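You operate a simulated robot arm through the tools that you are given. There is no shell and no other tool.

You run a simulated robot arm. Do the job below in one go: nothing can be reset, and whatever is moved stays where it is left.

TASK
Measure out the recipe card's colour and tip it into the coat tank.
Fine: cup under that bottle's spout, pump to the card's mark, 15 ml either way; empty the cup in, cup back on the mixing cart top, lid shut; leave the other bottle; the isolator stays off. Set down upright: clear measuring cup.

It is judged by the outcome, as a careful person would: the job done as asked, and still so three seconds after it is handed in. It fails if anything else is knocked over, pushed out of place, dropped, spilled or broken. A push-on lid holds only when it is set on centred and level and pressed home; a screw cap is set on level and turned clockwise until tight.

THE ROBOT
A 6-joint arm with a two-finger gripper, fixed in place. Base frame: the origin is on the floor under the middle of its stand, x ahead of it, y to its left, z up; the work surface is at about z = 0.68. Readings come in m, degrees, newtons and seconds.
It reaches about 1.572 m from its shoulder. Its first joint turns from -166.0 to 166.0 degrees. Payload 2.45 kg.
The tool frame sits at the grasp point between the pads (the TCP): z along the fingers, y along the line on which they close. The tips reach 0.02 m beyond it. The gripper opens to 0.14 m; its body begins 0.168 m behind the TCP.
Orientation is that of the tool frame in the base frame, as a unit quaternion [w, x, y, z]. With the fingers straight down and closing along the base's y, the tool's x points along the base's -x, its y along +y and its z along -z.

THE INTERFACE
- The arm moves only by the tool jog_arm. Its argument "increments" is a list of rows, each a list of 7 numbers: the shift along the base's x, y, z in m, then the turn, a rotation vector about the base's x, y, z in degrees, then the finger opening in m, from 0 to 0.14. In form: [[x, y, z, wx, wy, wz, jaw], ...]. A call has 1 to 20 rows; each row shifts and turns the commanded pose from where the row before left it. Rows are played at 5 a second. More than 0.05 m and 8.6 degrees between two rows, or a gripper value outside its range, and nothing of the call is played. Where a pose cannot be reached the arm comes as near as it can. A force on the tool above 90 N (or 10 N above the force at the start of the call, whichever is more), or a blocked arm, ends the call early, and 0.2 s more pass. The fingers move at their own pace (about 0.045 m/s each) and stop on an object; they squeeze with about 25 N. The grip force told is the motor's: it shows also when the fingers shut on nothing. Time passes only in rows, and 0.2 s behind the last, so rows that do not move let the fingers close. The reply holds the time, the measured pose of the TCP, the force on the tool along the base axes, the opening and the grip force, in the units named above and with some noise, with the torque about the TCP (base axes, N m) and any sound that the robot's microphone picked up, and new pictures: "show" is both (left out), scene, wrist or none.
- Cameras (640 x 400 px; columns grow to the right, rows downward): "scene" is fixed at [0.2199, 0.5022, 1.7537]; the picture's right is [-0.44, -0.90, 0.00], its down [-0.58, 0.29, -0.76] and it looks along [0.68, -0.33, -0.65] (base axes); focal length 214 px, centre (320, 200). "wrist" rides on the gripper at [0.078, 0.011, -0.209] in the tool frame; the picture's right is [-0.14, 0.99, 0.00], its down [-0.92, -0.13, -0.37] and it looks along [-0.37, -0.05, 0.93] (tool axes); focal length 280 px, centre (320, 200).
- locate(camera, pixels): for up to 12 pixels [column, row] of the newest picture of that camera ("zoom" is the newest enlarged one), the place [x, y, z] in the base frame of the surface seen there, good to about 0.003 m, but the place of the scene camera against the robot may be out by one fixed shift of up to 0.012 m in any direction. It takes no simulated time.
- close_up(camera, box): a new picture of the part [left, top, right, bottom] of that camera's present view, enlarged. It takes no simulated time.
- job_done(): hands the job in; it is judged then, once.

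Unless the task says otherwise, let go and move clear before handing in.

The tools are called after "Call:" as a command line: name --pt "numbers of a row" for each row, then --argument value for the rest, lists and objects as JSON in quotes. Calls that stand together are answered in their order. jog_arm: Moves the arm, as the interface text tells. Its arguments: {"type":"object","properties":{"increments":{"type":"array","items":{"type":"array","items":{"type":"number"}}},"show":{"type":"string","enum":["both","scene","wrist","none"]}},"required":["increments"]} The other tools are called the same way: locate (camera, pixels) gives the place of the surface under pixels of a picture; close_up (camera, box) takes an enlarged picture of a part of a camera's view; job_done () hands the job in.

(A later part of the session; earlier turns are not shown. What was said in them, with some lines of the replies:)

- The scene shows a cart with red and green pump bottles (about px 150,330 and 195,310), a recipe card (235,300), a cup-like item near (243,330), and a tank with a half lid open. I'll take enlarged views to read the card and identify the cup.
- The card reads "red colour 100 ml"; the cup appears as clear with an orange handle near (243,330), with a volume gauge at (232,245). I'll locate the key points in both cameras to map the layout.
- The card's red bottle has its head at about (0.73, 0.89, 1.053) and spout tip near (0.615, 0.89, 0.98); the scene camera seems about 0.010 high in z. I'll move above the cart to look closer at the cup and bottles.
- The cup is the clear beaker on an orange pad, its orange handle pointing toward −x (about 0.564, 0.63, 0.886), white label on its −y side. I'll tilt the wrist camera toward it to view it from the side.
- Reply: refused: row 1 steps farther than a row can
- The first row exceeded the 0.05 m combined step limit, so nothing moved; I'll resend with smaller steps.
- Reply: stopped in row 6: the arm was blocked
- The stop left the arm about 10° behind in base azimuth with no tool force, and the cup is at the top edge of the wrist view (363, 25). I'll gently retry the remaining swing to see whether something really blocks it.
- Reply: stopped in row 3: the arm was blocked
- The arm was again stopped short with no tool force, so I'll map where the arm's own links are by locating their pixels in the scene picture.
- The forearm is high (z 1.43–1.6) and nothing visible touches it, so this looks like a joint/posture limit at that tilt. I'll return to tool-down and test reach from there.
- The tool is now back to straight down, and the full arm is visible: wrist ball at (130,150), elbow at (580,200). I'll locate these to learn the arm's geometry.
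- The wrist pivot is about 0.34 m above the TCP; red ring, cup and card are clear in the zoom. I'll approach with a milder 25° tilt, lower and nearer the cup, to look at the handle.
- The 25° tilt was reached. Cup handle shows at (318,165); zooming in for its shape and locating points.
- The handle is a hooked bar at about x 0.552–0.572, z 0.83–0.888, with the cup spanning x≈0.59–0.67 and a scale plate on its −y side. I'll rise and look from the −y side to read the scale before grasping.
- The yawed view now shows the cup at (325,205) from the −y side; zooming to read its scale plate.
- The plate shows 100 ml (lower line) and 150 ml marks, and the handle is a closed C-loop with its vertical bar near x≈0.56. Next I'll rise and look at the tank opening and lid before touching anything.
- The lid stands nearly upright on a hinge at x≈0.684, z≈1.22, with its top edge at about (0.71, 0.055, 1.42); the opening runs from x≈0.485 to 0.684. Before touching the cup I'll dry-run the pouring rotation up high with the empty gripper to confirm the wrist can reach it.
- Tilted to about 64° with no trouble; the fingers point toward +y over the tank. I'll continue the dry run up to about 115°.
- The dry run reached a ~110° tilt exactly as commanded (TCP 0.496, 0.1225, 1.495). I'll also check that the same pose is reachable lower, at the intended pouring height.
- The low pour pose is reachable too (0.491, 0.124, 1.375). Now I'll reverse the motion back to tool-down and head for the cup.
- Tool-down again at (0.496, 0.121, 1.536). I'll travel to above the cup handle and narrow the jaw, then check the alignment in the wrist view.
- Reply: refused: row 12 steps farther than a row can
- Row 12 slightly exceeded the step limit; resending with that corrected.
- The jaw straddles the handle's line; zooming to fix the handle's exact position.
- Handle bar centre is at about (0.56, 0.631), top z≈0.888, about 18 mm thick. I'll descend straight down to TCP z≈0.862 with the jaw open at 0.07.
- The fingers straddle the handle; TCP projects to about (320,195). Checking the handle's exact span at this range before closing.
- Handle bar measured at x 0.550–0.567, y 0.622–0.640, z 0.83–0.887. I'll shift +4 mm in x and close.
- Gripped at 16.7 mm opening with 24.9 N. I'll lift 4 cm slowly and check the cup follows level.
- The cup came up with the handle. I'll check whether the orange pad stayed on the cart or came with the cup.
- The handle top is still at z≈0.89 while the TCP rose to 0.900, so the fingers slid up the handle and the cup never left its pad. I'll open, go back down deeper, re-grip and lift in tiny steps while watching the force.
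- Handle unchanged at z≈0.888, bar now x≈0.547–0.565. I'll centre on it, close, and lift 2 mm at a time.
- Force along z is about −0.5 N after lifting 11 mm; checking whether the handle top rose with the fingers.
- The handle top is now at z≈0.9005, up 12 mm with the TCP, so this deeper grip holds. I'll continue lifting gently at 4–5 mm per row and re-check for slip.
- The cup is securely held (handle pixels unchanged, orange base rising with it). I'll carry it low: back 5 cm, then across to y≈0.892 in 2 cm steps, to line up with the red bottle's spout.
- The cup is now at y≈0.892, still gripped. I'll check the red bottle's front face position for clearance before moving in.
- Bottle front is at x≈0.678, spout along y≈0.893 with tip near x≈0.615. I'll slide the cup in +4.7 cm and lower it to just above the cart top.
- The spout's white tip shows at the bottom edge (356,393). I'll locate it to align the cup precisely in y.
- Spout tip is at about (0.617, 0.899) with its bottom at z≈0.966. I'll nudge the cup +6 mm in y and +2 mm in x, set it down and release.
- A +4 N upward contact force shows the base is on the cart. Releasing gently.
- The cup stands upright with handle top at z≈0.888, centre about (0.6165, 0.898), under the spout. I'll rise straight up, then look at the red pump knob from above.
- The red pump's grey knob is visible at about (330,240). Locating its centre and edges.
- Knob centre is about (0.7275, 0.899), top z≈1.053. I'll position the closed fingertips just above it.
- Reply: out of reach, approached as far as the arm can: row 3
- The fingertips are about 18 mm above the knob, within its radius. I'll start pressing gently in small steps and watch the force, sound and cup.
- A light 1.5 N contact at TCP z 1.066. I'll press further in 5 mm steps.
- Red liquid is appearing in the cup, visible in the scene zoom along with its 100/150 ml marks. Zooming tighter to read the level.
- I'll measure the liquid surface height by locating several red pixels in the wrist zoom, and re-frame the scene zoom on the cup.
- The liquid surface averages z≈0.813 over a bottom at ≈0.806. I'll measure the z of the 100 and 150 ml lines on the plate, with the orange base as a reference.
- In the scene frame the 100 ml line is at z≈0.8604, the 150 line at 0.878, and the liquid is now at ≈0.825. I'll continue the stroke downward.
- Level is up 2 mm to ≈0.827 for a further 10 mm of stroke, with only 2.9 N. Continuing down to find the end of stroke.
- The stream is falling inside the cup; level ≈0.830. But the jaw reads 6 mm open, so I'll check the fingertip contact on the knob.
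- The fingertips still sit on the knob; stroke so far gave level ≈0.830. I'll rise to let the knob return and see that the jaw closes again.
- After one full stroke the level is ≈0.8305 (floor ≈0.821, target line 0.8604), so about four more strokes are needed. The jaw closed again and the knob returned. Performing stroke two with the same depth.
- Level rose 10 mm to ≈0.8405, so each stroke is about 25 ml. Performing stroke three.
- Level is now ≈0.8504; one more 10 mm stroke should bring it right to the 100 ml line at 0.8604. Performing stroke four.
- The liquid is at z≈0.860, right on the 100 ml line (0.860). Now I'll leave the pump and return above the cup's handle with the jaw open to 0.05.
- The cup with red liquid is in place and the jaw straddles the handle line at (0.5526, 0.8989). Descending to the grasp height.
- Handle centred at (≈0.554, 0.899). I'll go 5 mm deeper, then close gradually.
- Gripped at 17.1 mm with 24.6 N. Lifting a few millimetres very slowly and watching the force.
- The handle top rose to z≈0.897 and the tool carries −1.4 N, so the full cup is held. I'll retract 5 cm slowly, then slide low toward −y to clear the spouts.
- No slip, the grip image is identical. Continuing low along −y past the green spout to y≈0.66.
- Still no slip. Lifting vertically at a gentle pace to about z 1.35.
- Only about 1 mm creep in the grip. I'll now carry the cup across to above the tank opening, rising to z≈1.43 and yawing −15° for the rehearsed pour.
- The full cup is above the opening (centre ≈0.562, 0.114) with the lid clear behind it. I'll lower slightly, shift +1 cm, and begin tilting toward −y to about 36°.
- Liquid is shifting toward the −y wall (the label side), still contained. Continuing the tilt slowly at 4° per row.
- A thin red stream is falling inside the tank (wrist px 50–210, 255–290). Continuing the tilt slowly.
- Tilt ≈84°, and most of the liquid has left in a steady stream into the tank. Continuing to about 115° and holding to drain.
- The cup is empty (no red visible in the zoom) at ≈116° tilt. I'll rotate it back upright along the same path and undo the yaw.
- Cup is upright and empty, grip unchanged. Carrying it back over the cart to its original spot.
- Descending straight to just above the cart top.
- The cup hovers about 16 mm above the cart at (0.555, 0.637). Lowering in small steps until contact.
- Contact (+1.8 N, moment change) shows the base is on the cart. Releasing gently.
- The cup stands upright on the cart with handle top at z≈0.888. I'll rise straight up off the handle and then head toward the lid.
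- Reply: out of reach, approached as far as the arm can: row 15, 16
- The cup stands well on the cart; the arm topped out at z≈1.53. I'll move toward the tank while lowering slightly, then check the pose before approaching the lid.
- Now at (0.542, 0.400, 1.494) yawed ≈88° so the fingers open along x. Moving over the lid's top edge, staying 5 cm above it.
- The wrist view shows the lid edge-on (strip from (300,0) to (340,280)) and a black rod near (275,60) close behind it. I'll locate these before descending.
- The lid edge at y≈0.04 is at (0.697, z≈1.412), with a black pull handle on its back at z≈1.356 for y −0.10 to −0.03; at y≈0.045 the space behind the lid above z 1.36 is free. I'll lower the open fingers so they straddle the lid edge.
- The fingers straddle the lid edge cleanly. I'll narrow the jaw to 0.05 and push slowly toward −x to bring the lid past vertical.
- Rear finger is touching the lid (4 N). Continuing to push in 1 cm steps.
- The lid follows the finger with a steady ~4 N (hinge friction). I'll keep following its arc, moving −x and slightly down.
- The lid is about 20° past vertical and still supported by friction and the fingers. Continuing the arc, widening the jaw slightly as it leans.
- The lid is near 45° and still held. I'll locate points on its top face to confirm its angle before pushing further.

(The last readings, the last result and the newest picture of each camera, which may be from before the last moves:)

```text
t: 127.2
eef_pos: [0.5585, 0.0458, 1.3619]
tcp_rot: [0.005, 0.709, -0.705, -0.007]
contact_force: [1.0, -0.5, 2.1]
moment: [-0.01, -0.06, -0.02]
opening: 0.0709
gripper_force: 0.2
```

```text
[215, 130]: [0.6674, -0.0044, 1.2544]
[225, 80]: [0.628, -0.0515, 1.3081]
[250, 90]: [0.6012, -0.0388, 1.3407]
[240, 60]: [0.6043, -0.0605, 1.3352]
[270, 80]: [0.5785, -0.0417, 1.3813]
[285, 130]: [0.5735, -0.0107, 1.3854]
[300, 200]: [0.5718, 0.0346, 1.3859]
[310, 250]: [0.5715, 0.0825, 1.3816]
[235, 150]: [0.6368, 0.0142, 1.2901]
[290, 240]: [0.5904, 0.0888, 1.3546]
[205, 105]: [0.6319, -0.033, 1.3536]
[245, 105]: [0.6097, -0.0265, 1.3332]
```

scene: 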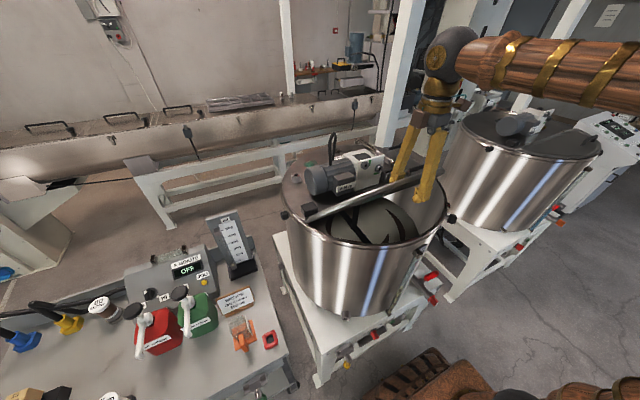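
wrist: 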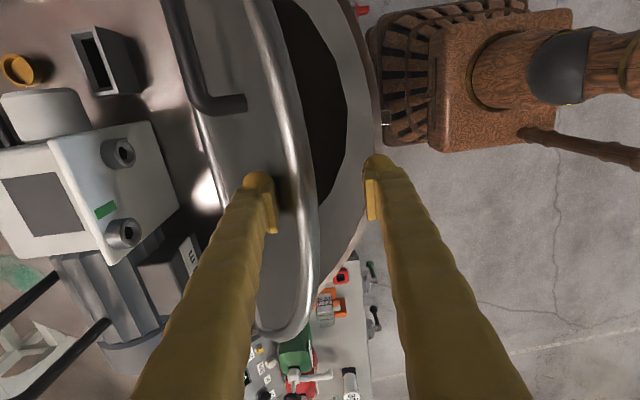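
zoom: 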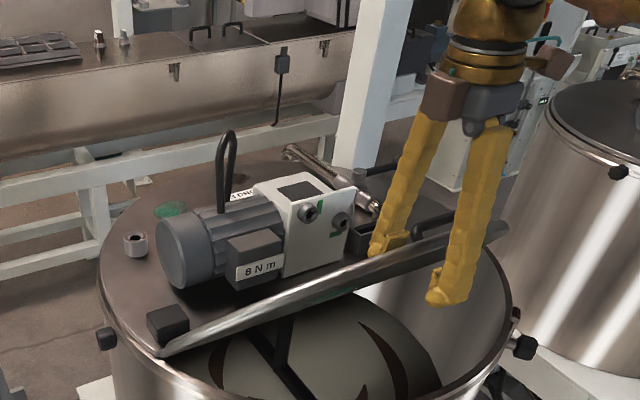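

Lid edge is at (0.572, z 1.385), i.e. about 34° past vertical, radius 0.2. Continuing down the arc to about 60°.

Call:
jog_arm --pt "-0.009 0 -0.007 0 0 0 0.07" --pt "-0.009 0 -0.007 0 0 0 0.07" --pt "-0.009 0 -0.008 0 0 0 0.07" --pt "-0.008 0 -0.009 0 0 0 0.07" --pt "-0.007 0 -0.009 0 0 0 0.07" --pt "0 0 0 0 0 0 0.07" --show "both"

Call:
close_up --camera "scene" --box '[280, 80, 460, 240]'

Call:
locate --camera "wrist" --pixels '[[215, 130], [225, 80], [250, 90], [240, 60], [270, 80], [285, 130], [300, 200], [310, 250], [235, 150], [290, 240], [205, 105], [260, 130]]'

```text
t: 128.6
eef_pos: [0.5167, 0.0456, 1.3213]
tcp_rot: [0.002, 0.708, -0.706, -0.007]
contact_force: [0.8, 0.4, 0.9]
moment: [0.01, -0.03, -0.03]
opening: 0.0704
gripper_force: 0.5
```

scene: 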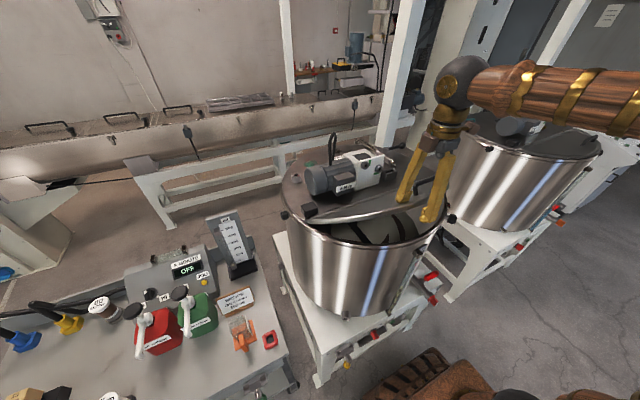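
wrist: 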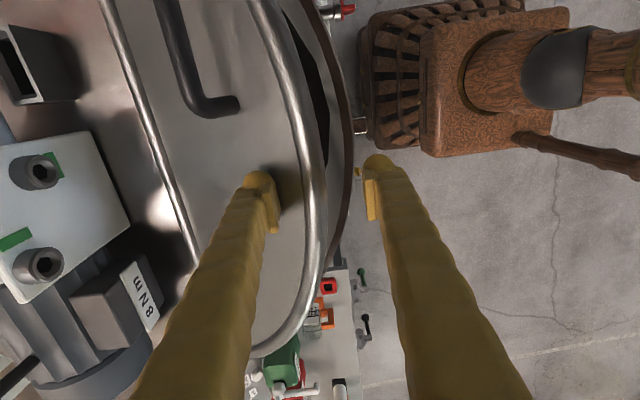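

```text
2.50 times, centred on (370, 160) of scene
```

zoom: 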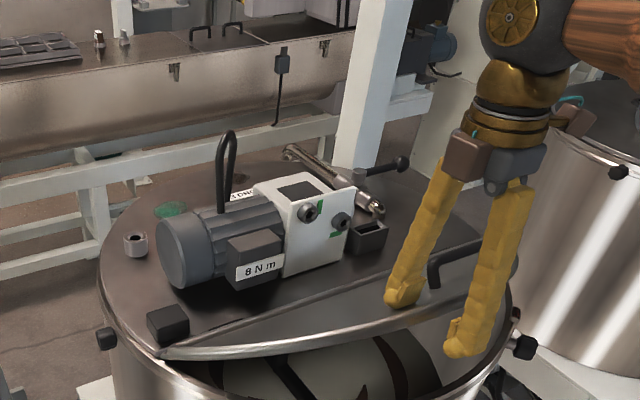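

```text
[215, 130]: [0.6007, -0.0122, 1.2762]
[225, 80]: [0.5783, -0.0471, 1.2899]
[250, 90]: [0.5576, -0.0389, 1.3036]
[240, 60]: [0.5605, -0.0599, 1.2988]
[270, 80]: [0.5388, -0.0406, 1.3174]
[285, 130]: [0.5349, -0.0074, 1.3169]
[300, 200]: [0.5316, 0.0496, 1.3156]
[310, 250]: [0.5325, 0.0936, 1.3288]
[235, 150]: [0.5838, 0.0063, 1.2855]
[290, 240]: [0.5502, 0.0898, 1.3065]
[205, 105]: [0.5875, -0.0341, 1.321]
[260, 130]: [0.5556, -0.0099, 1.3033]
```

The lid is at about 32° above closed and following well. Continuing down with the rear fingertip on its top face, jaw a bit wider to clear the front edge.

Call:
jog_arm --pt "-0.004 0 -0.007 0 0 0 0.075" --pt "-0.004 0 -0.008 0 0 0 0.08" --pt "-0.003 0 -0.008 0 0 0 0.085" --pt "0 0 -0.008 0 0 0 0.09" --pt "0 0 -0.008 0 0 0 0.09" --pt "0 0 0 0 0 0 0.09" --show "both"

Call:
close_up --camera "scene" --box '[280, 80, 460, 240]'

Call:
locate --camera "wrist" --pixels '[[215, 130], [225, 80], [250, 90], [240, 60], [270, 80], [285, 130], [300, 200], [310, 250], [235, 150], [290, 240], [205, 105], [260, 130]]'

```text
t: 130.0
eef_pos: [0.5034, 0.0446, 1.2834]
tcp_rot: [0.003, 0.708, -0.706, -0.008]
contact_force: [-0.2, -0.9, 0.4]
moment: [0.0, 0.04, 0.0]
opening: 0.09
gripper_force: 0.0
```

scene: 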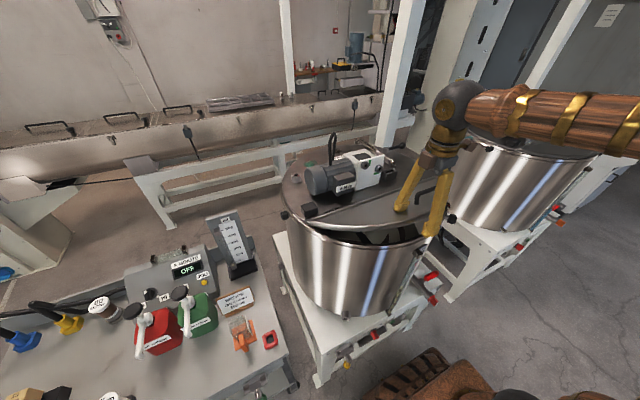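
wrist: 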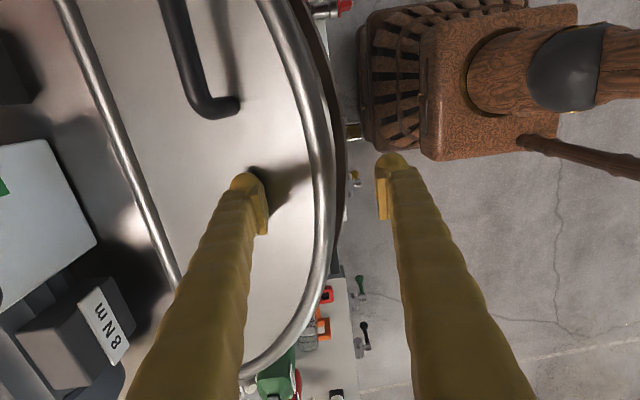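

```text
2.50 times, centred on (370, 160) of scene
```

zoom: 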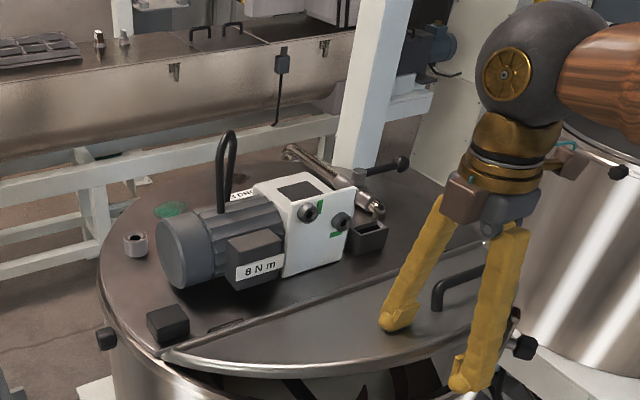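

```text
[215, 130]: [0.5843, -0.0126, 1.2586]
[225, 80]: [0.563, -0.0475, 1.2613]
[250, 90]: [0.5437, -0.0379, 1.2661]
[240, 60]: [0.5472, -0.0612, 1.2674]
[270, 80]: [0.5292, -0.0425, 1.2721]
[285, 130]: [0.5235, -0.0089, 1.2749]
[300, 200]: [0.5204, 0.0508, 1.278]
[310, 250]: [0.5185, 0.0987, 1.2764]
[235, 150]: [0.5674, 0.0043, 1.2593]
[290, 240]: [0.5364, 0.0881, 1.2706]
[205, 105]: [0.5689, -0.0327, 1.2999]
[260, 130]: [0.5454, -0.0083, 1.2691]
```

Lid is at about 15°. Pressing further down in small steps toward closed.

Call:
jog_arm --pt "0 0 -0.007 0 0 0 0.09" --pt "0 0 -0.007 0 0 0 0.09" --pt "0 0 -0.007 0 0 0 0.09" --pt "0 0 0 0 0 0 0.09" --show "both"

Call:
close_up --camera "scene" --box '[280, 120, 460, 280]'

Call:
locate --camera "wrist" --pixels '[[215, 130], [225, 80], [250, 90], [240, 60], [270, 80], [285, 130], [300, 200], [310, 250], [235, 150], [290, 240], [205, 105], [260, 130]]'

```text
t: 131.0
eef_pos: [0.5046, 0.045, 1.2615]
tcp_rot: [0.003, 0.708, -0.706, -0.007]
contact_force: [0.4, 0.2, -0.3]
moment: [0.03, -0.01, 0.0]
opening: 0.09
gripper_force: 0.1
```

scene: 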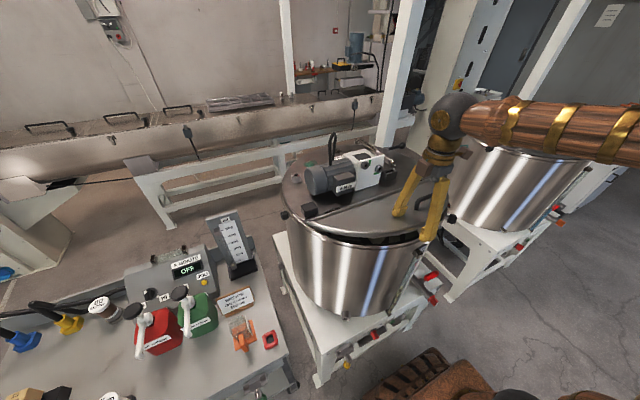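
wrist: 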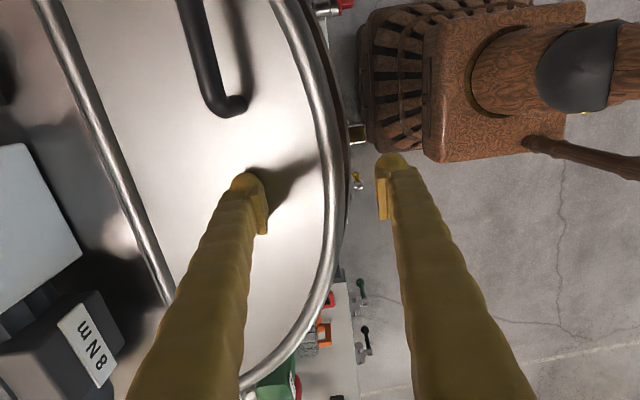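

```text
2.50 times, centred on (370, 200) of scene
```

zoom: 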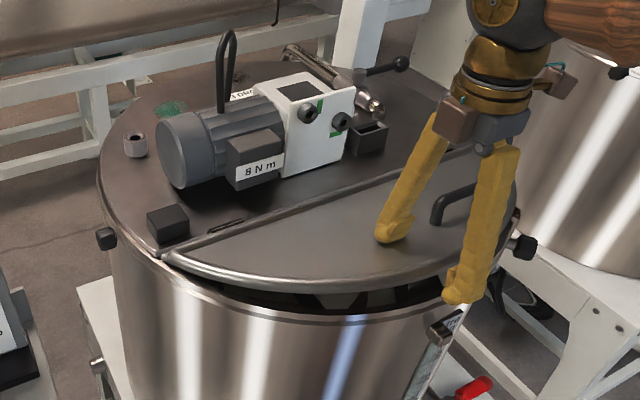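

```text
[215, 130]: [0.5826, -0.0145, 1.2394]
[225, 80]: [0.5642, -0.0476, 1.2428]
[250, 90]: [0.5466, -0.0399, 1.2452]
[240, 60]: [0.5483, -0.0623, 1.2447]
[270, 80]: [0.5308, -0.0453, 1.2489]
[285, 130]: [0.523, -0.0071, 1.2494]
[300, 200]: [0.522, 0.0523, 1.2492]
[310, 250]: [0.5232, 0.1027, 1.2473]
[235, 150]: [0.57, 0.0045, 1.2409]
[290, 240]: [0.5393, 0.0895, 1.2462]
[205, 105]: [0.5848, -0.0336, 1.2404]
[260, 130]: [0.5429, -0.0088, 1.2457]
```

Lid is at about 9°, nearly shut, but the front fingertip is getting near the gauge bracket at the tank front. I'll lift off, close the fingers and press the lid from above instead.

Call:
jog_arm --pt "0 0 0.02 0 0 0 0.09" --pt "0 0 0.03 0 0 0 0.09" --pt "0.005 0 0.02 0 0 0 0.06" --pt "0.01 0 0 0 0 0 0.03" --pt "0.01 0 0 0 0 0 0.0" --pt "0 0 0 0 0 0 0.0" --pt "0 0 0 0 0 0 0.0" --show "both"

Call:
close_up --camera "scene" --box '[280, 120, 460, 280]'

Call:
locate --camera "wrist" --pixels '[[215, 130], [225, 80], [250, 90], [240, 60], [270, 80], [285, 130], [260, 180], [310, 100], [235, 150], [330, 120], [205, 105], [260, 130]]'

```text
t: 132.6
eef_pos: [0.5289, 0.0467, 1.3318]
tcp_rot: [0.003, 0.708, -0.706, -0.008]
contact_force: [-1.0, 0.7, -1.1]
moment: [0.02, -0.03, 0.01]
opening: 0.0001
gripper_force: 11.1
```

scene: 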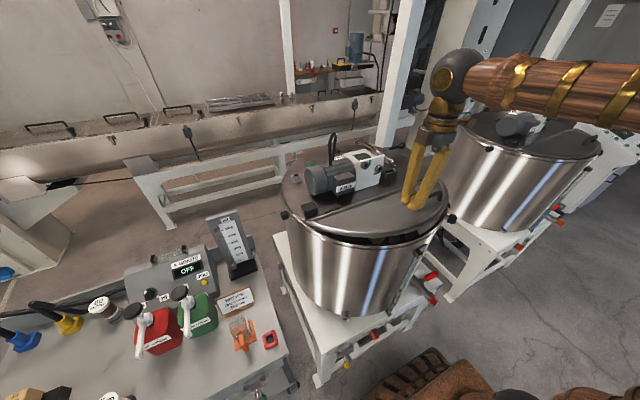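
wrist: 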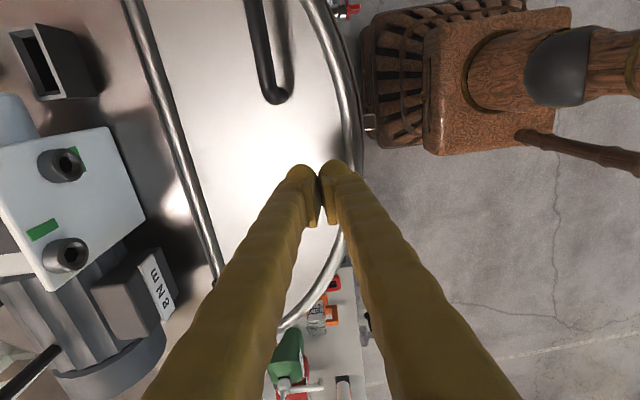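

```text
2.50 times, centred on (370, 200) of scene
```

zoom: 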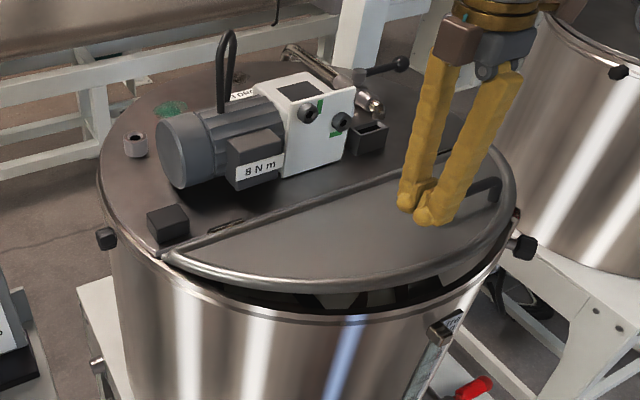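

```text
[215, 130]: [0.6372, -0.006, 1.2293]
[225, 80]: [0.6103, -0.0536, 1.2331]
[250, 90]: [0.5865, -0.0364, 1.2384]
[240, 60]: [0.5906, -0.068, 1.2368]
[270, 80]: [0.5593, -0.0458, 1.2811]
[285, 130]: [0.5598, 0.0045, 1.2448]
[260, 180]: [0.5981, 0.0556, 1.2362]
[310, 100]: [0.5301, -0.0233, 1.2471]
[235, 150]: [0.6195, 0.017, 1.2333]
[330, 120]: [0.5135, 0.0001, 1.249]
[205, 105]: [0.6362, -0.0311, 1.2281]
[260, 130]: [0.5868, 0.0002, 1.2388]
```

The lid stays at ≈9° by friction. Pressing it down with closed fingertips near its front at (0.529, 0.047).

Call:
jog_arm --pt "0 0 -0.02 0 0 0 0.0" --pt "0 0 -0.02 0 0 0 0.0" --pt "0 0 -0.015 0 0 0 0.0" --pt "0 0 -0.01 0 0 0 0.0" --pt "0 0 -0.008 0 0 0 0.0" --pt "0 0 -0.006 0 0 0 0.0" --pt "0 0 0 0 0 0 0.0" --show "both"

Call:
close_up --camera "scene" --box '[280, 120, 460, 280]'

Call:
locate --camera "wrist" --pixels '[[215, 130], [225, 80], [250, 90], [240, 60], [285, 130], [260, 180], [310, 100], [235, 150], [330, 120], [205, 105], [260, 130]]'

```text
t: 134.2
eef_pos: [0.5294, 0.0464, 1.2524]
tcp_rot: [0.003, 0.708, -0.706, -0.007]
contact_force: [0.7, -0.4, 0.7]
moment: [-0.03, 0.0, -0.03]
opening: 0.0003
gripper_force: 24.9
```

scene: 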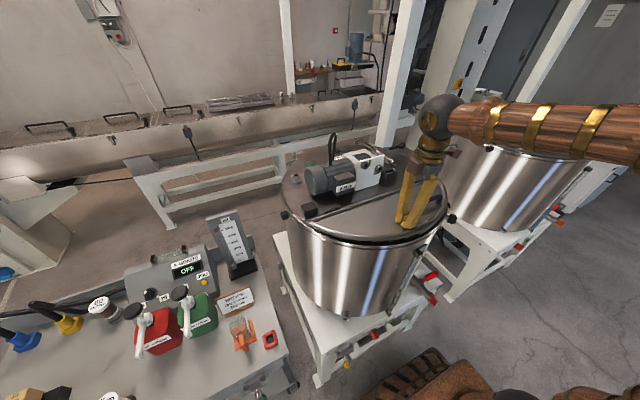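
wrist: 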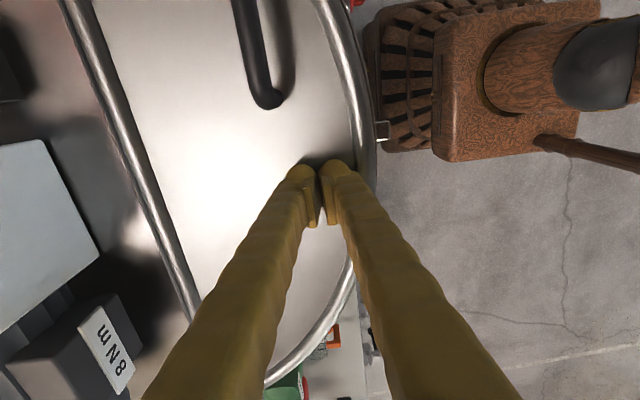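

```text
2.50 times, centred on (370, 200) of scene
```

zoom: 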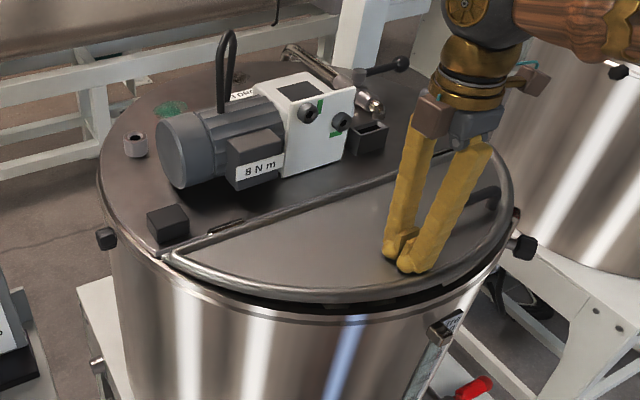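

```text
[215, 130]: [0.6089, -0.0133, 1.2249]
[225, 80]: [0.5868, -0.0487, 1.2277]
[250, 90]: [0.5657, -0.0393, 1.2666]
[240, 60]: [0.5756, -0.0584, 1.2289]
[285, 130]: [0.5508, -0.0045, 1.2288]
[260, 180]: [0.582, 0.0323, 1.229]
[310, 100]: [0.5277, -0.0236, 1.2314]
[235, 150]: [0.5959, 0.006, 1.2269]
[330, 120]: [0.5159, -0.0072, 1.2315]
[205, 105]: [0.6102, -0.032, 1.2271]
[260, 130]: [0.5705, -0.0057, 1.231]
```

About 4° left. Pressing on in small steps until firm contact.

Call:
jog_arm --pt "0 0 -0.003 0 0 0 0.0" --pt "0 0 -0.003 0 0 0 0.0" --pt "0 0 -0.003 0 0 0 0.0" --pt "0 0 0 0 0 0 0.0" --show "wrist"

Call:
close_up --camera "scene" --box '[280, 120, 460, 280]'

Call:
locate --camera "wrist" --pixels '[[215, 130], [225, 80], [240, 60], [285, 130], [260, 180], [310, 100], [235, 150], [330, 120], [205, 105], [260, 130], [350, 130]]'

```text
t: 135.2
eef_pos: [0.5307, 0.0472, 1.2436]
tcp_rot: [0.003, 0.709, -0.705, -0.008]
contact_force: [-0.1, -0.7, -0.4]
moment: [0.03, 0.02, 0.01]
opening: 0.0002
gripper_force: 25.2
```

wrist: 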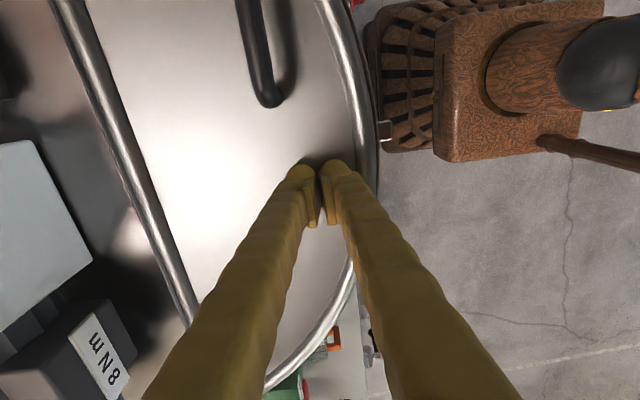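

```text
2.50 times, centred on (370, 200) of scene
```

zoom: 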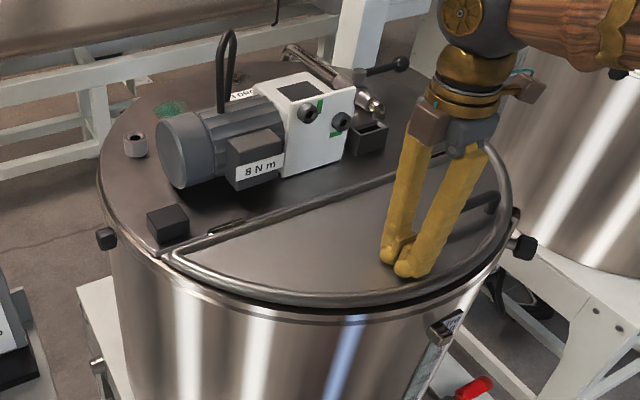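

```text
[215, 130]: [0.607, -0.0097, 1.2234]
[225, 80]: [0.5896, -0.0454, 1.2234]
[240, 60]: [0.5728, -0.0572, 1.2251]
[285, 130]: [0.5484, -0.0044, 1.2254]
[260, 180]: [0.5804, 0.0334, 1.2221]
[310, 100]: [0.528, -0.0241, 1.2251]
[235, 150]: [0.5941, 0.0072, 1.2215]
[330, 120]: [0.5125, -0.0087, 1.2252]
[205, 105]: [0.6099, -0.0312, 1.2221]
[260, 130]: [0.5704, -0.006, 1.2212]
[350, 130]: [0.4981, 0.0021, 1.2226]
```

Nearly flat (1.222–1.225). Continuing until I feel the rim.

Call:
jog_arm --pt "0 0 -0.002 0 0 0 0.0" --pt "0 0 -0.002 0 0 0 0.0" --pt "0 0 -0.002 0 0 0 0.0" --pt "0 0 0 0 0 0 0.0" --show "none"

Call:
jog_arm --pt "0 0 -0.002 0 0 0 0.0" --pt "0 0 -0.002 0 0 0 0.0" --pt "0 0 0 0 0 0 0.0" --show "none"

```text
t: 136.2
eef_pos: [0.5301, 0.0456, 1.2397]
tcp_rot: [0.001, 0.708, -0.706, -0.007]
contact_force: [-16.6, 7.1, 85.8]
moment: [-0.15, -0.07, -0.01]
opening: 0.0061
gripper_force: 29.7
```

```text
t: 136.5
eef_pos: [0.531, 0.0459, 1.2416]
tcp_rot: [0.001, 0.708, -0.706, -0.006]
contact_force: [-5.8, 1.6, 21.1]
moment: [-0.05, 0.03, 0.01]
opening: 0.006
gripper_force: 29.5
stopped in row 1: the force on the tool passed its limit at 104 N (the readings are from after the stop); the commanded pose is now the measured one
```

The lid has bottomed out hard (force spiked to ~100 N), so it is fully closed. Backing straight up right away.

Call:
jog_arm --pt "0 0 0.01 0 0 0 0.0" --pt "0 0 0.03 0 0 0 0.0" --pt "0 0 0.04 0 0 0 0.0" --pt "0 0 0.045 0 0 0 0.0" --pt "0 0 0.045 0 0 0 0.0" --pt "-0.02 0 0.03 0 0 0 0.02" --pt "-0.02 0 0.03 0 0 0 0.02" --pt "0 0 0 0 0 0 0.02" --show "both"

Call:
close_up --camera "scene" --box '[270, 130, 470, 330]'

Call:
close_up --camera "scene" --box '[100, 200, 300, 400]'

Call:
locate --camera "scene" --pixels '[[306, 215], [380, 215], [360, 225], [340, 220], [400, 205], [345, 235], [300, 195], [420, 215], [365, 243], [330, 210], [390, 235], [430, 200]]'

```text
t: 138.3
eef_pos: [0.4909, 0.0435, 1.4696]
tcp_rot: [0.002, 0.708, -0.706, -0.005]
contact_force: [-0.1, 0.1, 0.2]
moment: [-0.01, 0.0, 0.04]
opening: 0.0199
gripper_force: 0.2
```

scene: 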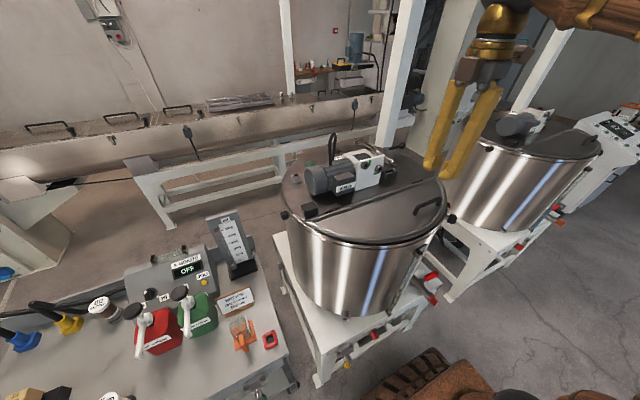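
wrist: 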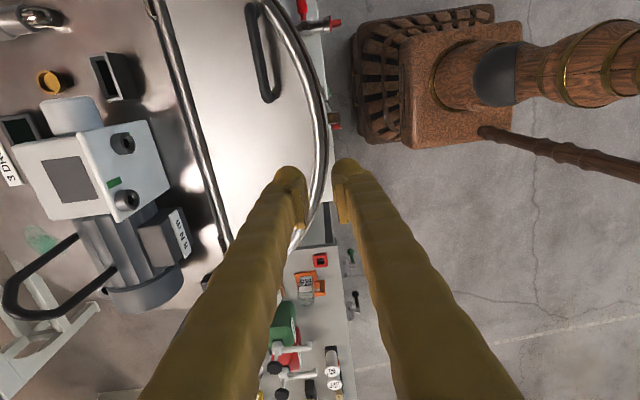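

```text
2.00 times, centred on (370, 230) of scene
```

zoom: 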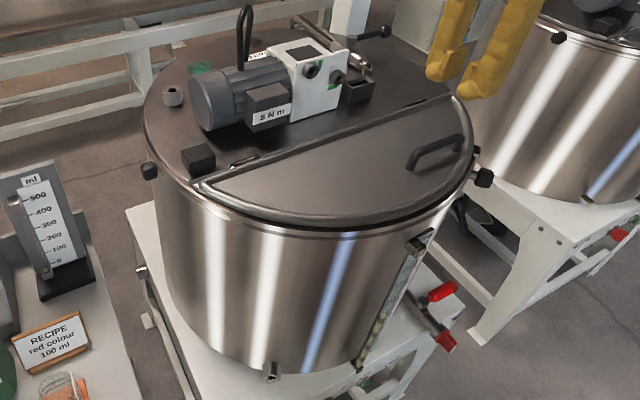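

```text
2.00 times, centred on (200, 300) of scene
```

zoom: 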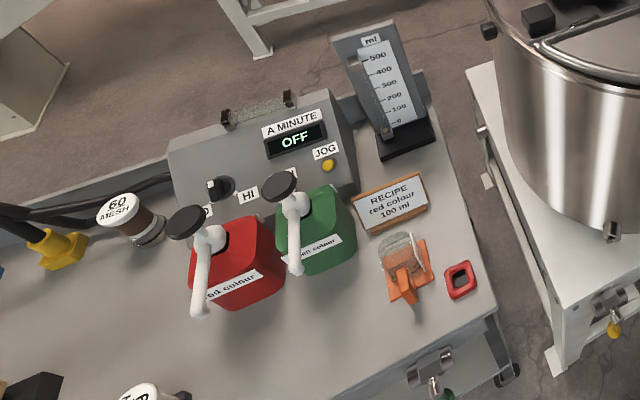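

```text
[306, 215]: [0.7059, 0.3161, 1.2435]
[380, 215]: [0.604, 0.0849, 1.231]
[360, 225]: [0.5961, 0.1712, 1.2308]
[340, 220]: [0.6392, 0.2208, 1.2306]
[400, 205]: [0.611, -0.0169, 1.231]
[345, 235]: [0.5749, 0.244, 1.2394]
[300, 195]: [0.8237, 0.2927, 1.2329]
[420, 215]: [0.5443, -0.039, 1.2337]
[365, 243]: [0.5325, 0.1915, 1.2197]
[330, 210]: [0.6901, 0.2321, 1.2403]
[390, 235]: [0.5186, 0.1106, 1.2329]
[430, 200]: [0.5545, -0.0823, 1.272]
```

The lid is flat and flush at z≈1.231 (scene frame) matching the fixed cover, and the cart items are where they were. I'll move the arm clear and take a last close look at the cup and lid edge.

Call:
jog_arm --pt "-0.02 0 0.03 0 0 0 0.04" --pt "-0.02 0 0.03 0 0 0 0.04" --pt "-0.02 0.02 0.02 0 0 -8 0.04" --pt "0 0.02 0 0 0 -8 0.04" --pt "0 0.02 0 0 0 -8 0.04" --pt "0 0 0 0 0 0 0.04" --show "both"

Call:
close_up --camera "scene" --box '[215, 300, 285, 360]'

Call:
close_up --camera "scene" --box '[280, 170, 460, 270]'

Call:
locate --camera "zoom" --pixels '[[300, 150], [200, 200], [400, 120], [350, 190], [250, 230], [450, 170], [150, 100], [300, 215]]'

```text
t: 139.7
eef_pos: [0.4325, 0.1051, 1.5519]
tcp_rot: [0.0, -0.546, 0.838, 0.007]
contact_force: [0.1, -0.2, -0.9]
moment: [0.0, -0.02, 0.01]
opening: 0.0401
gripper_force: 0.0
```

scene: 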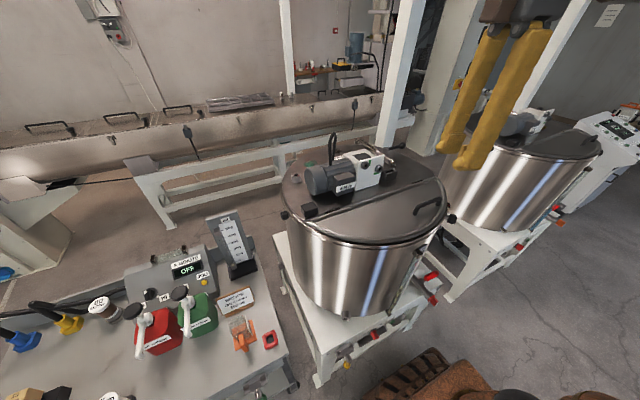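
wrist: 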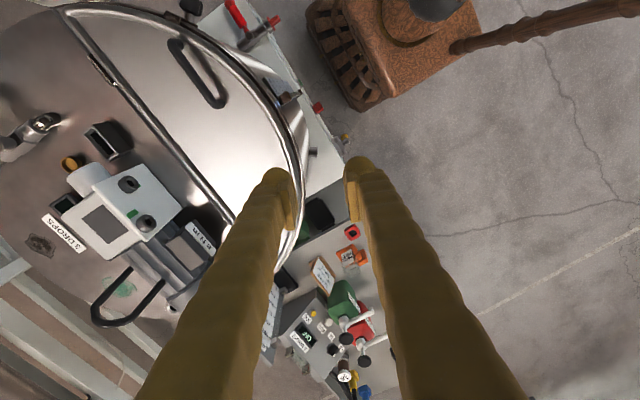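

```text
6.67 times, centred on (250, 330) of scene
```

zoom: 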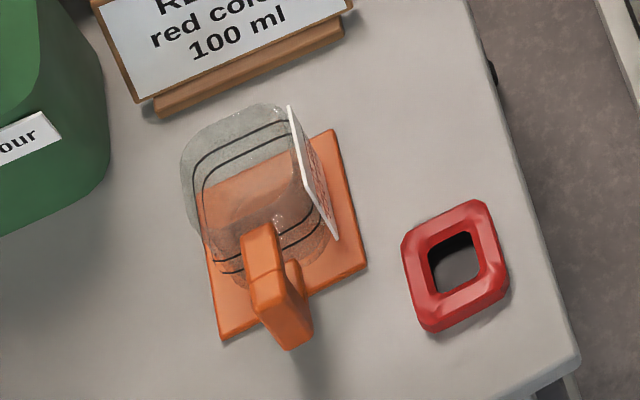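

```text
3.56 times, centred on (370, 220) of scene
```

zoom: 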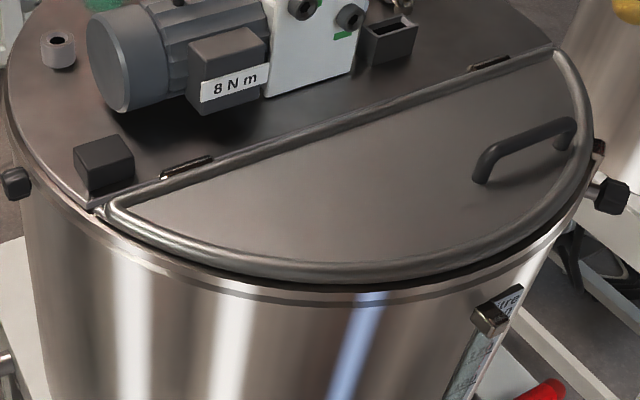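

```text
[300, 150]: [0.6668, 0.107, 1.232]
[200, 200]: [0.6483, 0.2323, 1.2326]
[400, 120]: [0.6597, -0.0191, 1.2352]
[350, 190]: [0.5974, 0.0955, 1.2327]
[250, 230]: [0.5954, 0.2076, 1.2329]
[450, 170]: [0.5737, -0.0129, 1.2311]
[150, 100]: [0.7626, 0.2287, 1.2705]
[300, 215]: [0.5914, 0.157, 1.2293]
```

The lid is flat and flush with the fixed cover. The cup is empty and upright on the cart top (zoom at 250,330). Both bottles and the card are in place, the display still reads OFF, and the arm is clear, so I'm handing in the job.

Call:
job_done

```text
The job is handed in.
```

I measured the card's colour, red at 100 ml, tipped it into the coat tank, and handed the job in. I haven't seen the verdict.

- **Measuring:** four pump strokes from the red bottle brought the liquid to the cup's 100 ml line. The last height reading matched the line to within a millimetre, well inside the 15 ml margin.
- **Pouring:** I tipped the cup to about 116° over the tank opening. The stream fell inside the tank, and the close-up afterwards showed the cup empty.
- **Cup:** it is standing upright and empty on the cart top, about where it started. On the first attempt to pick it up my grip slid off the handle; the cup stayed standing, and the second grip held.
- **Lid:** it is shut, lying flat and level with the fixed cover. I pressed it a little too hard at the end: the force reached about 104 N before the arm stopped itself. I saw no sign that the tank had moved or been damaged.
- **Left alone:** I didn't touch the green bottle, the isolator or the control panel, and the panel display still reads OFF.
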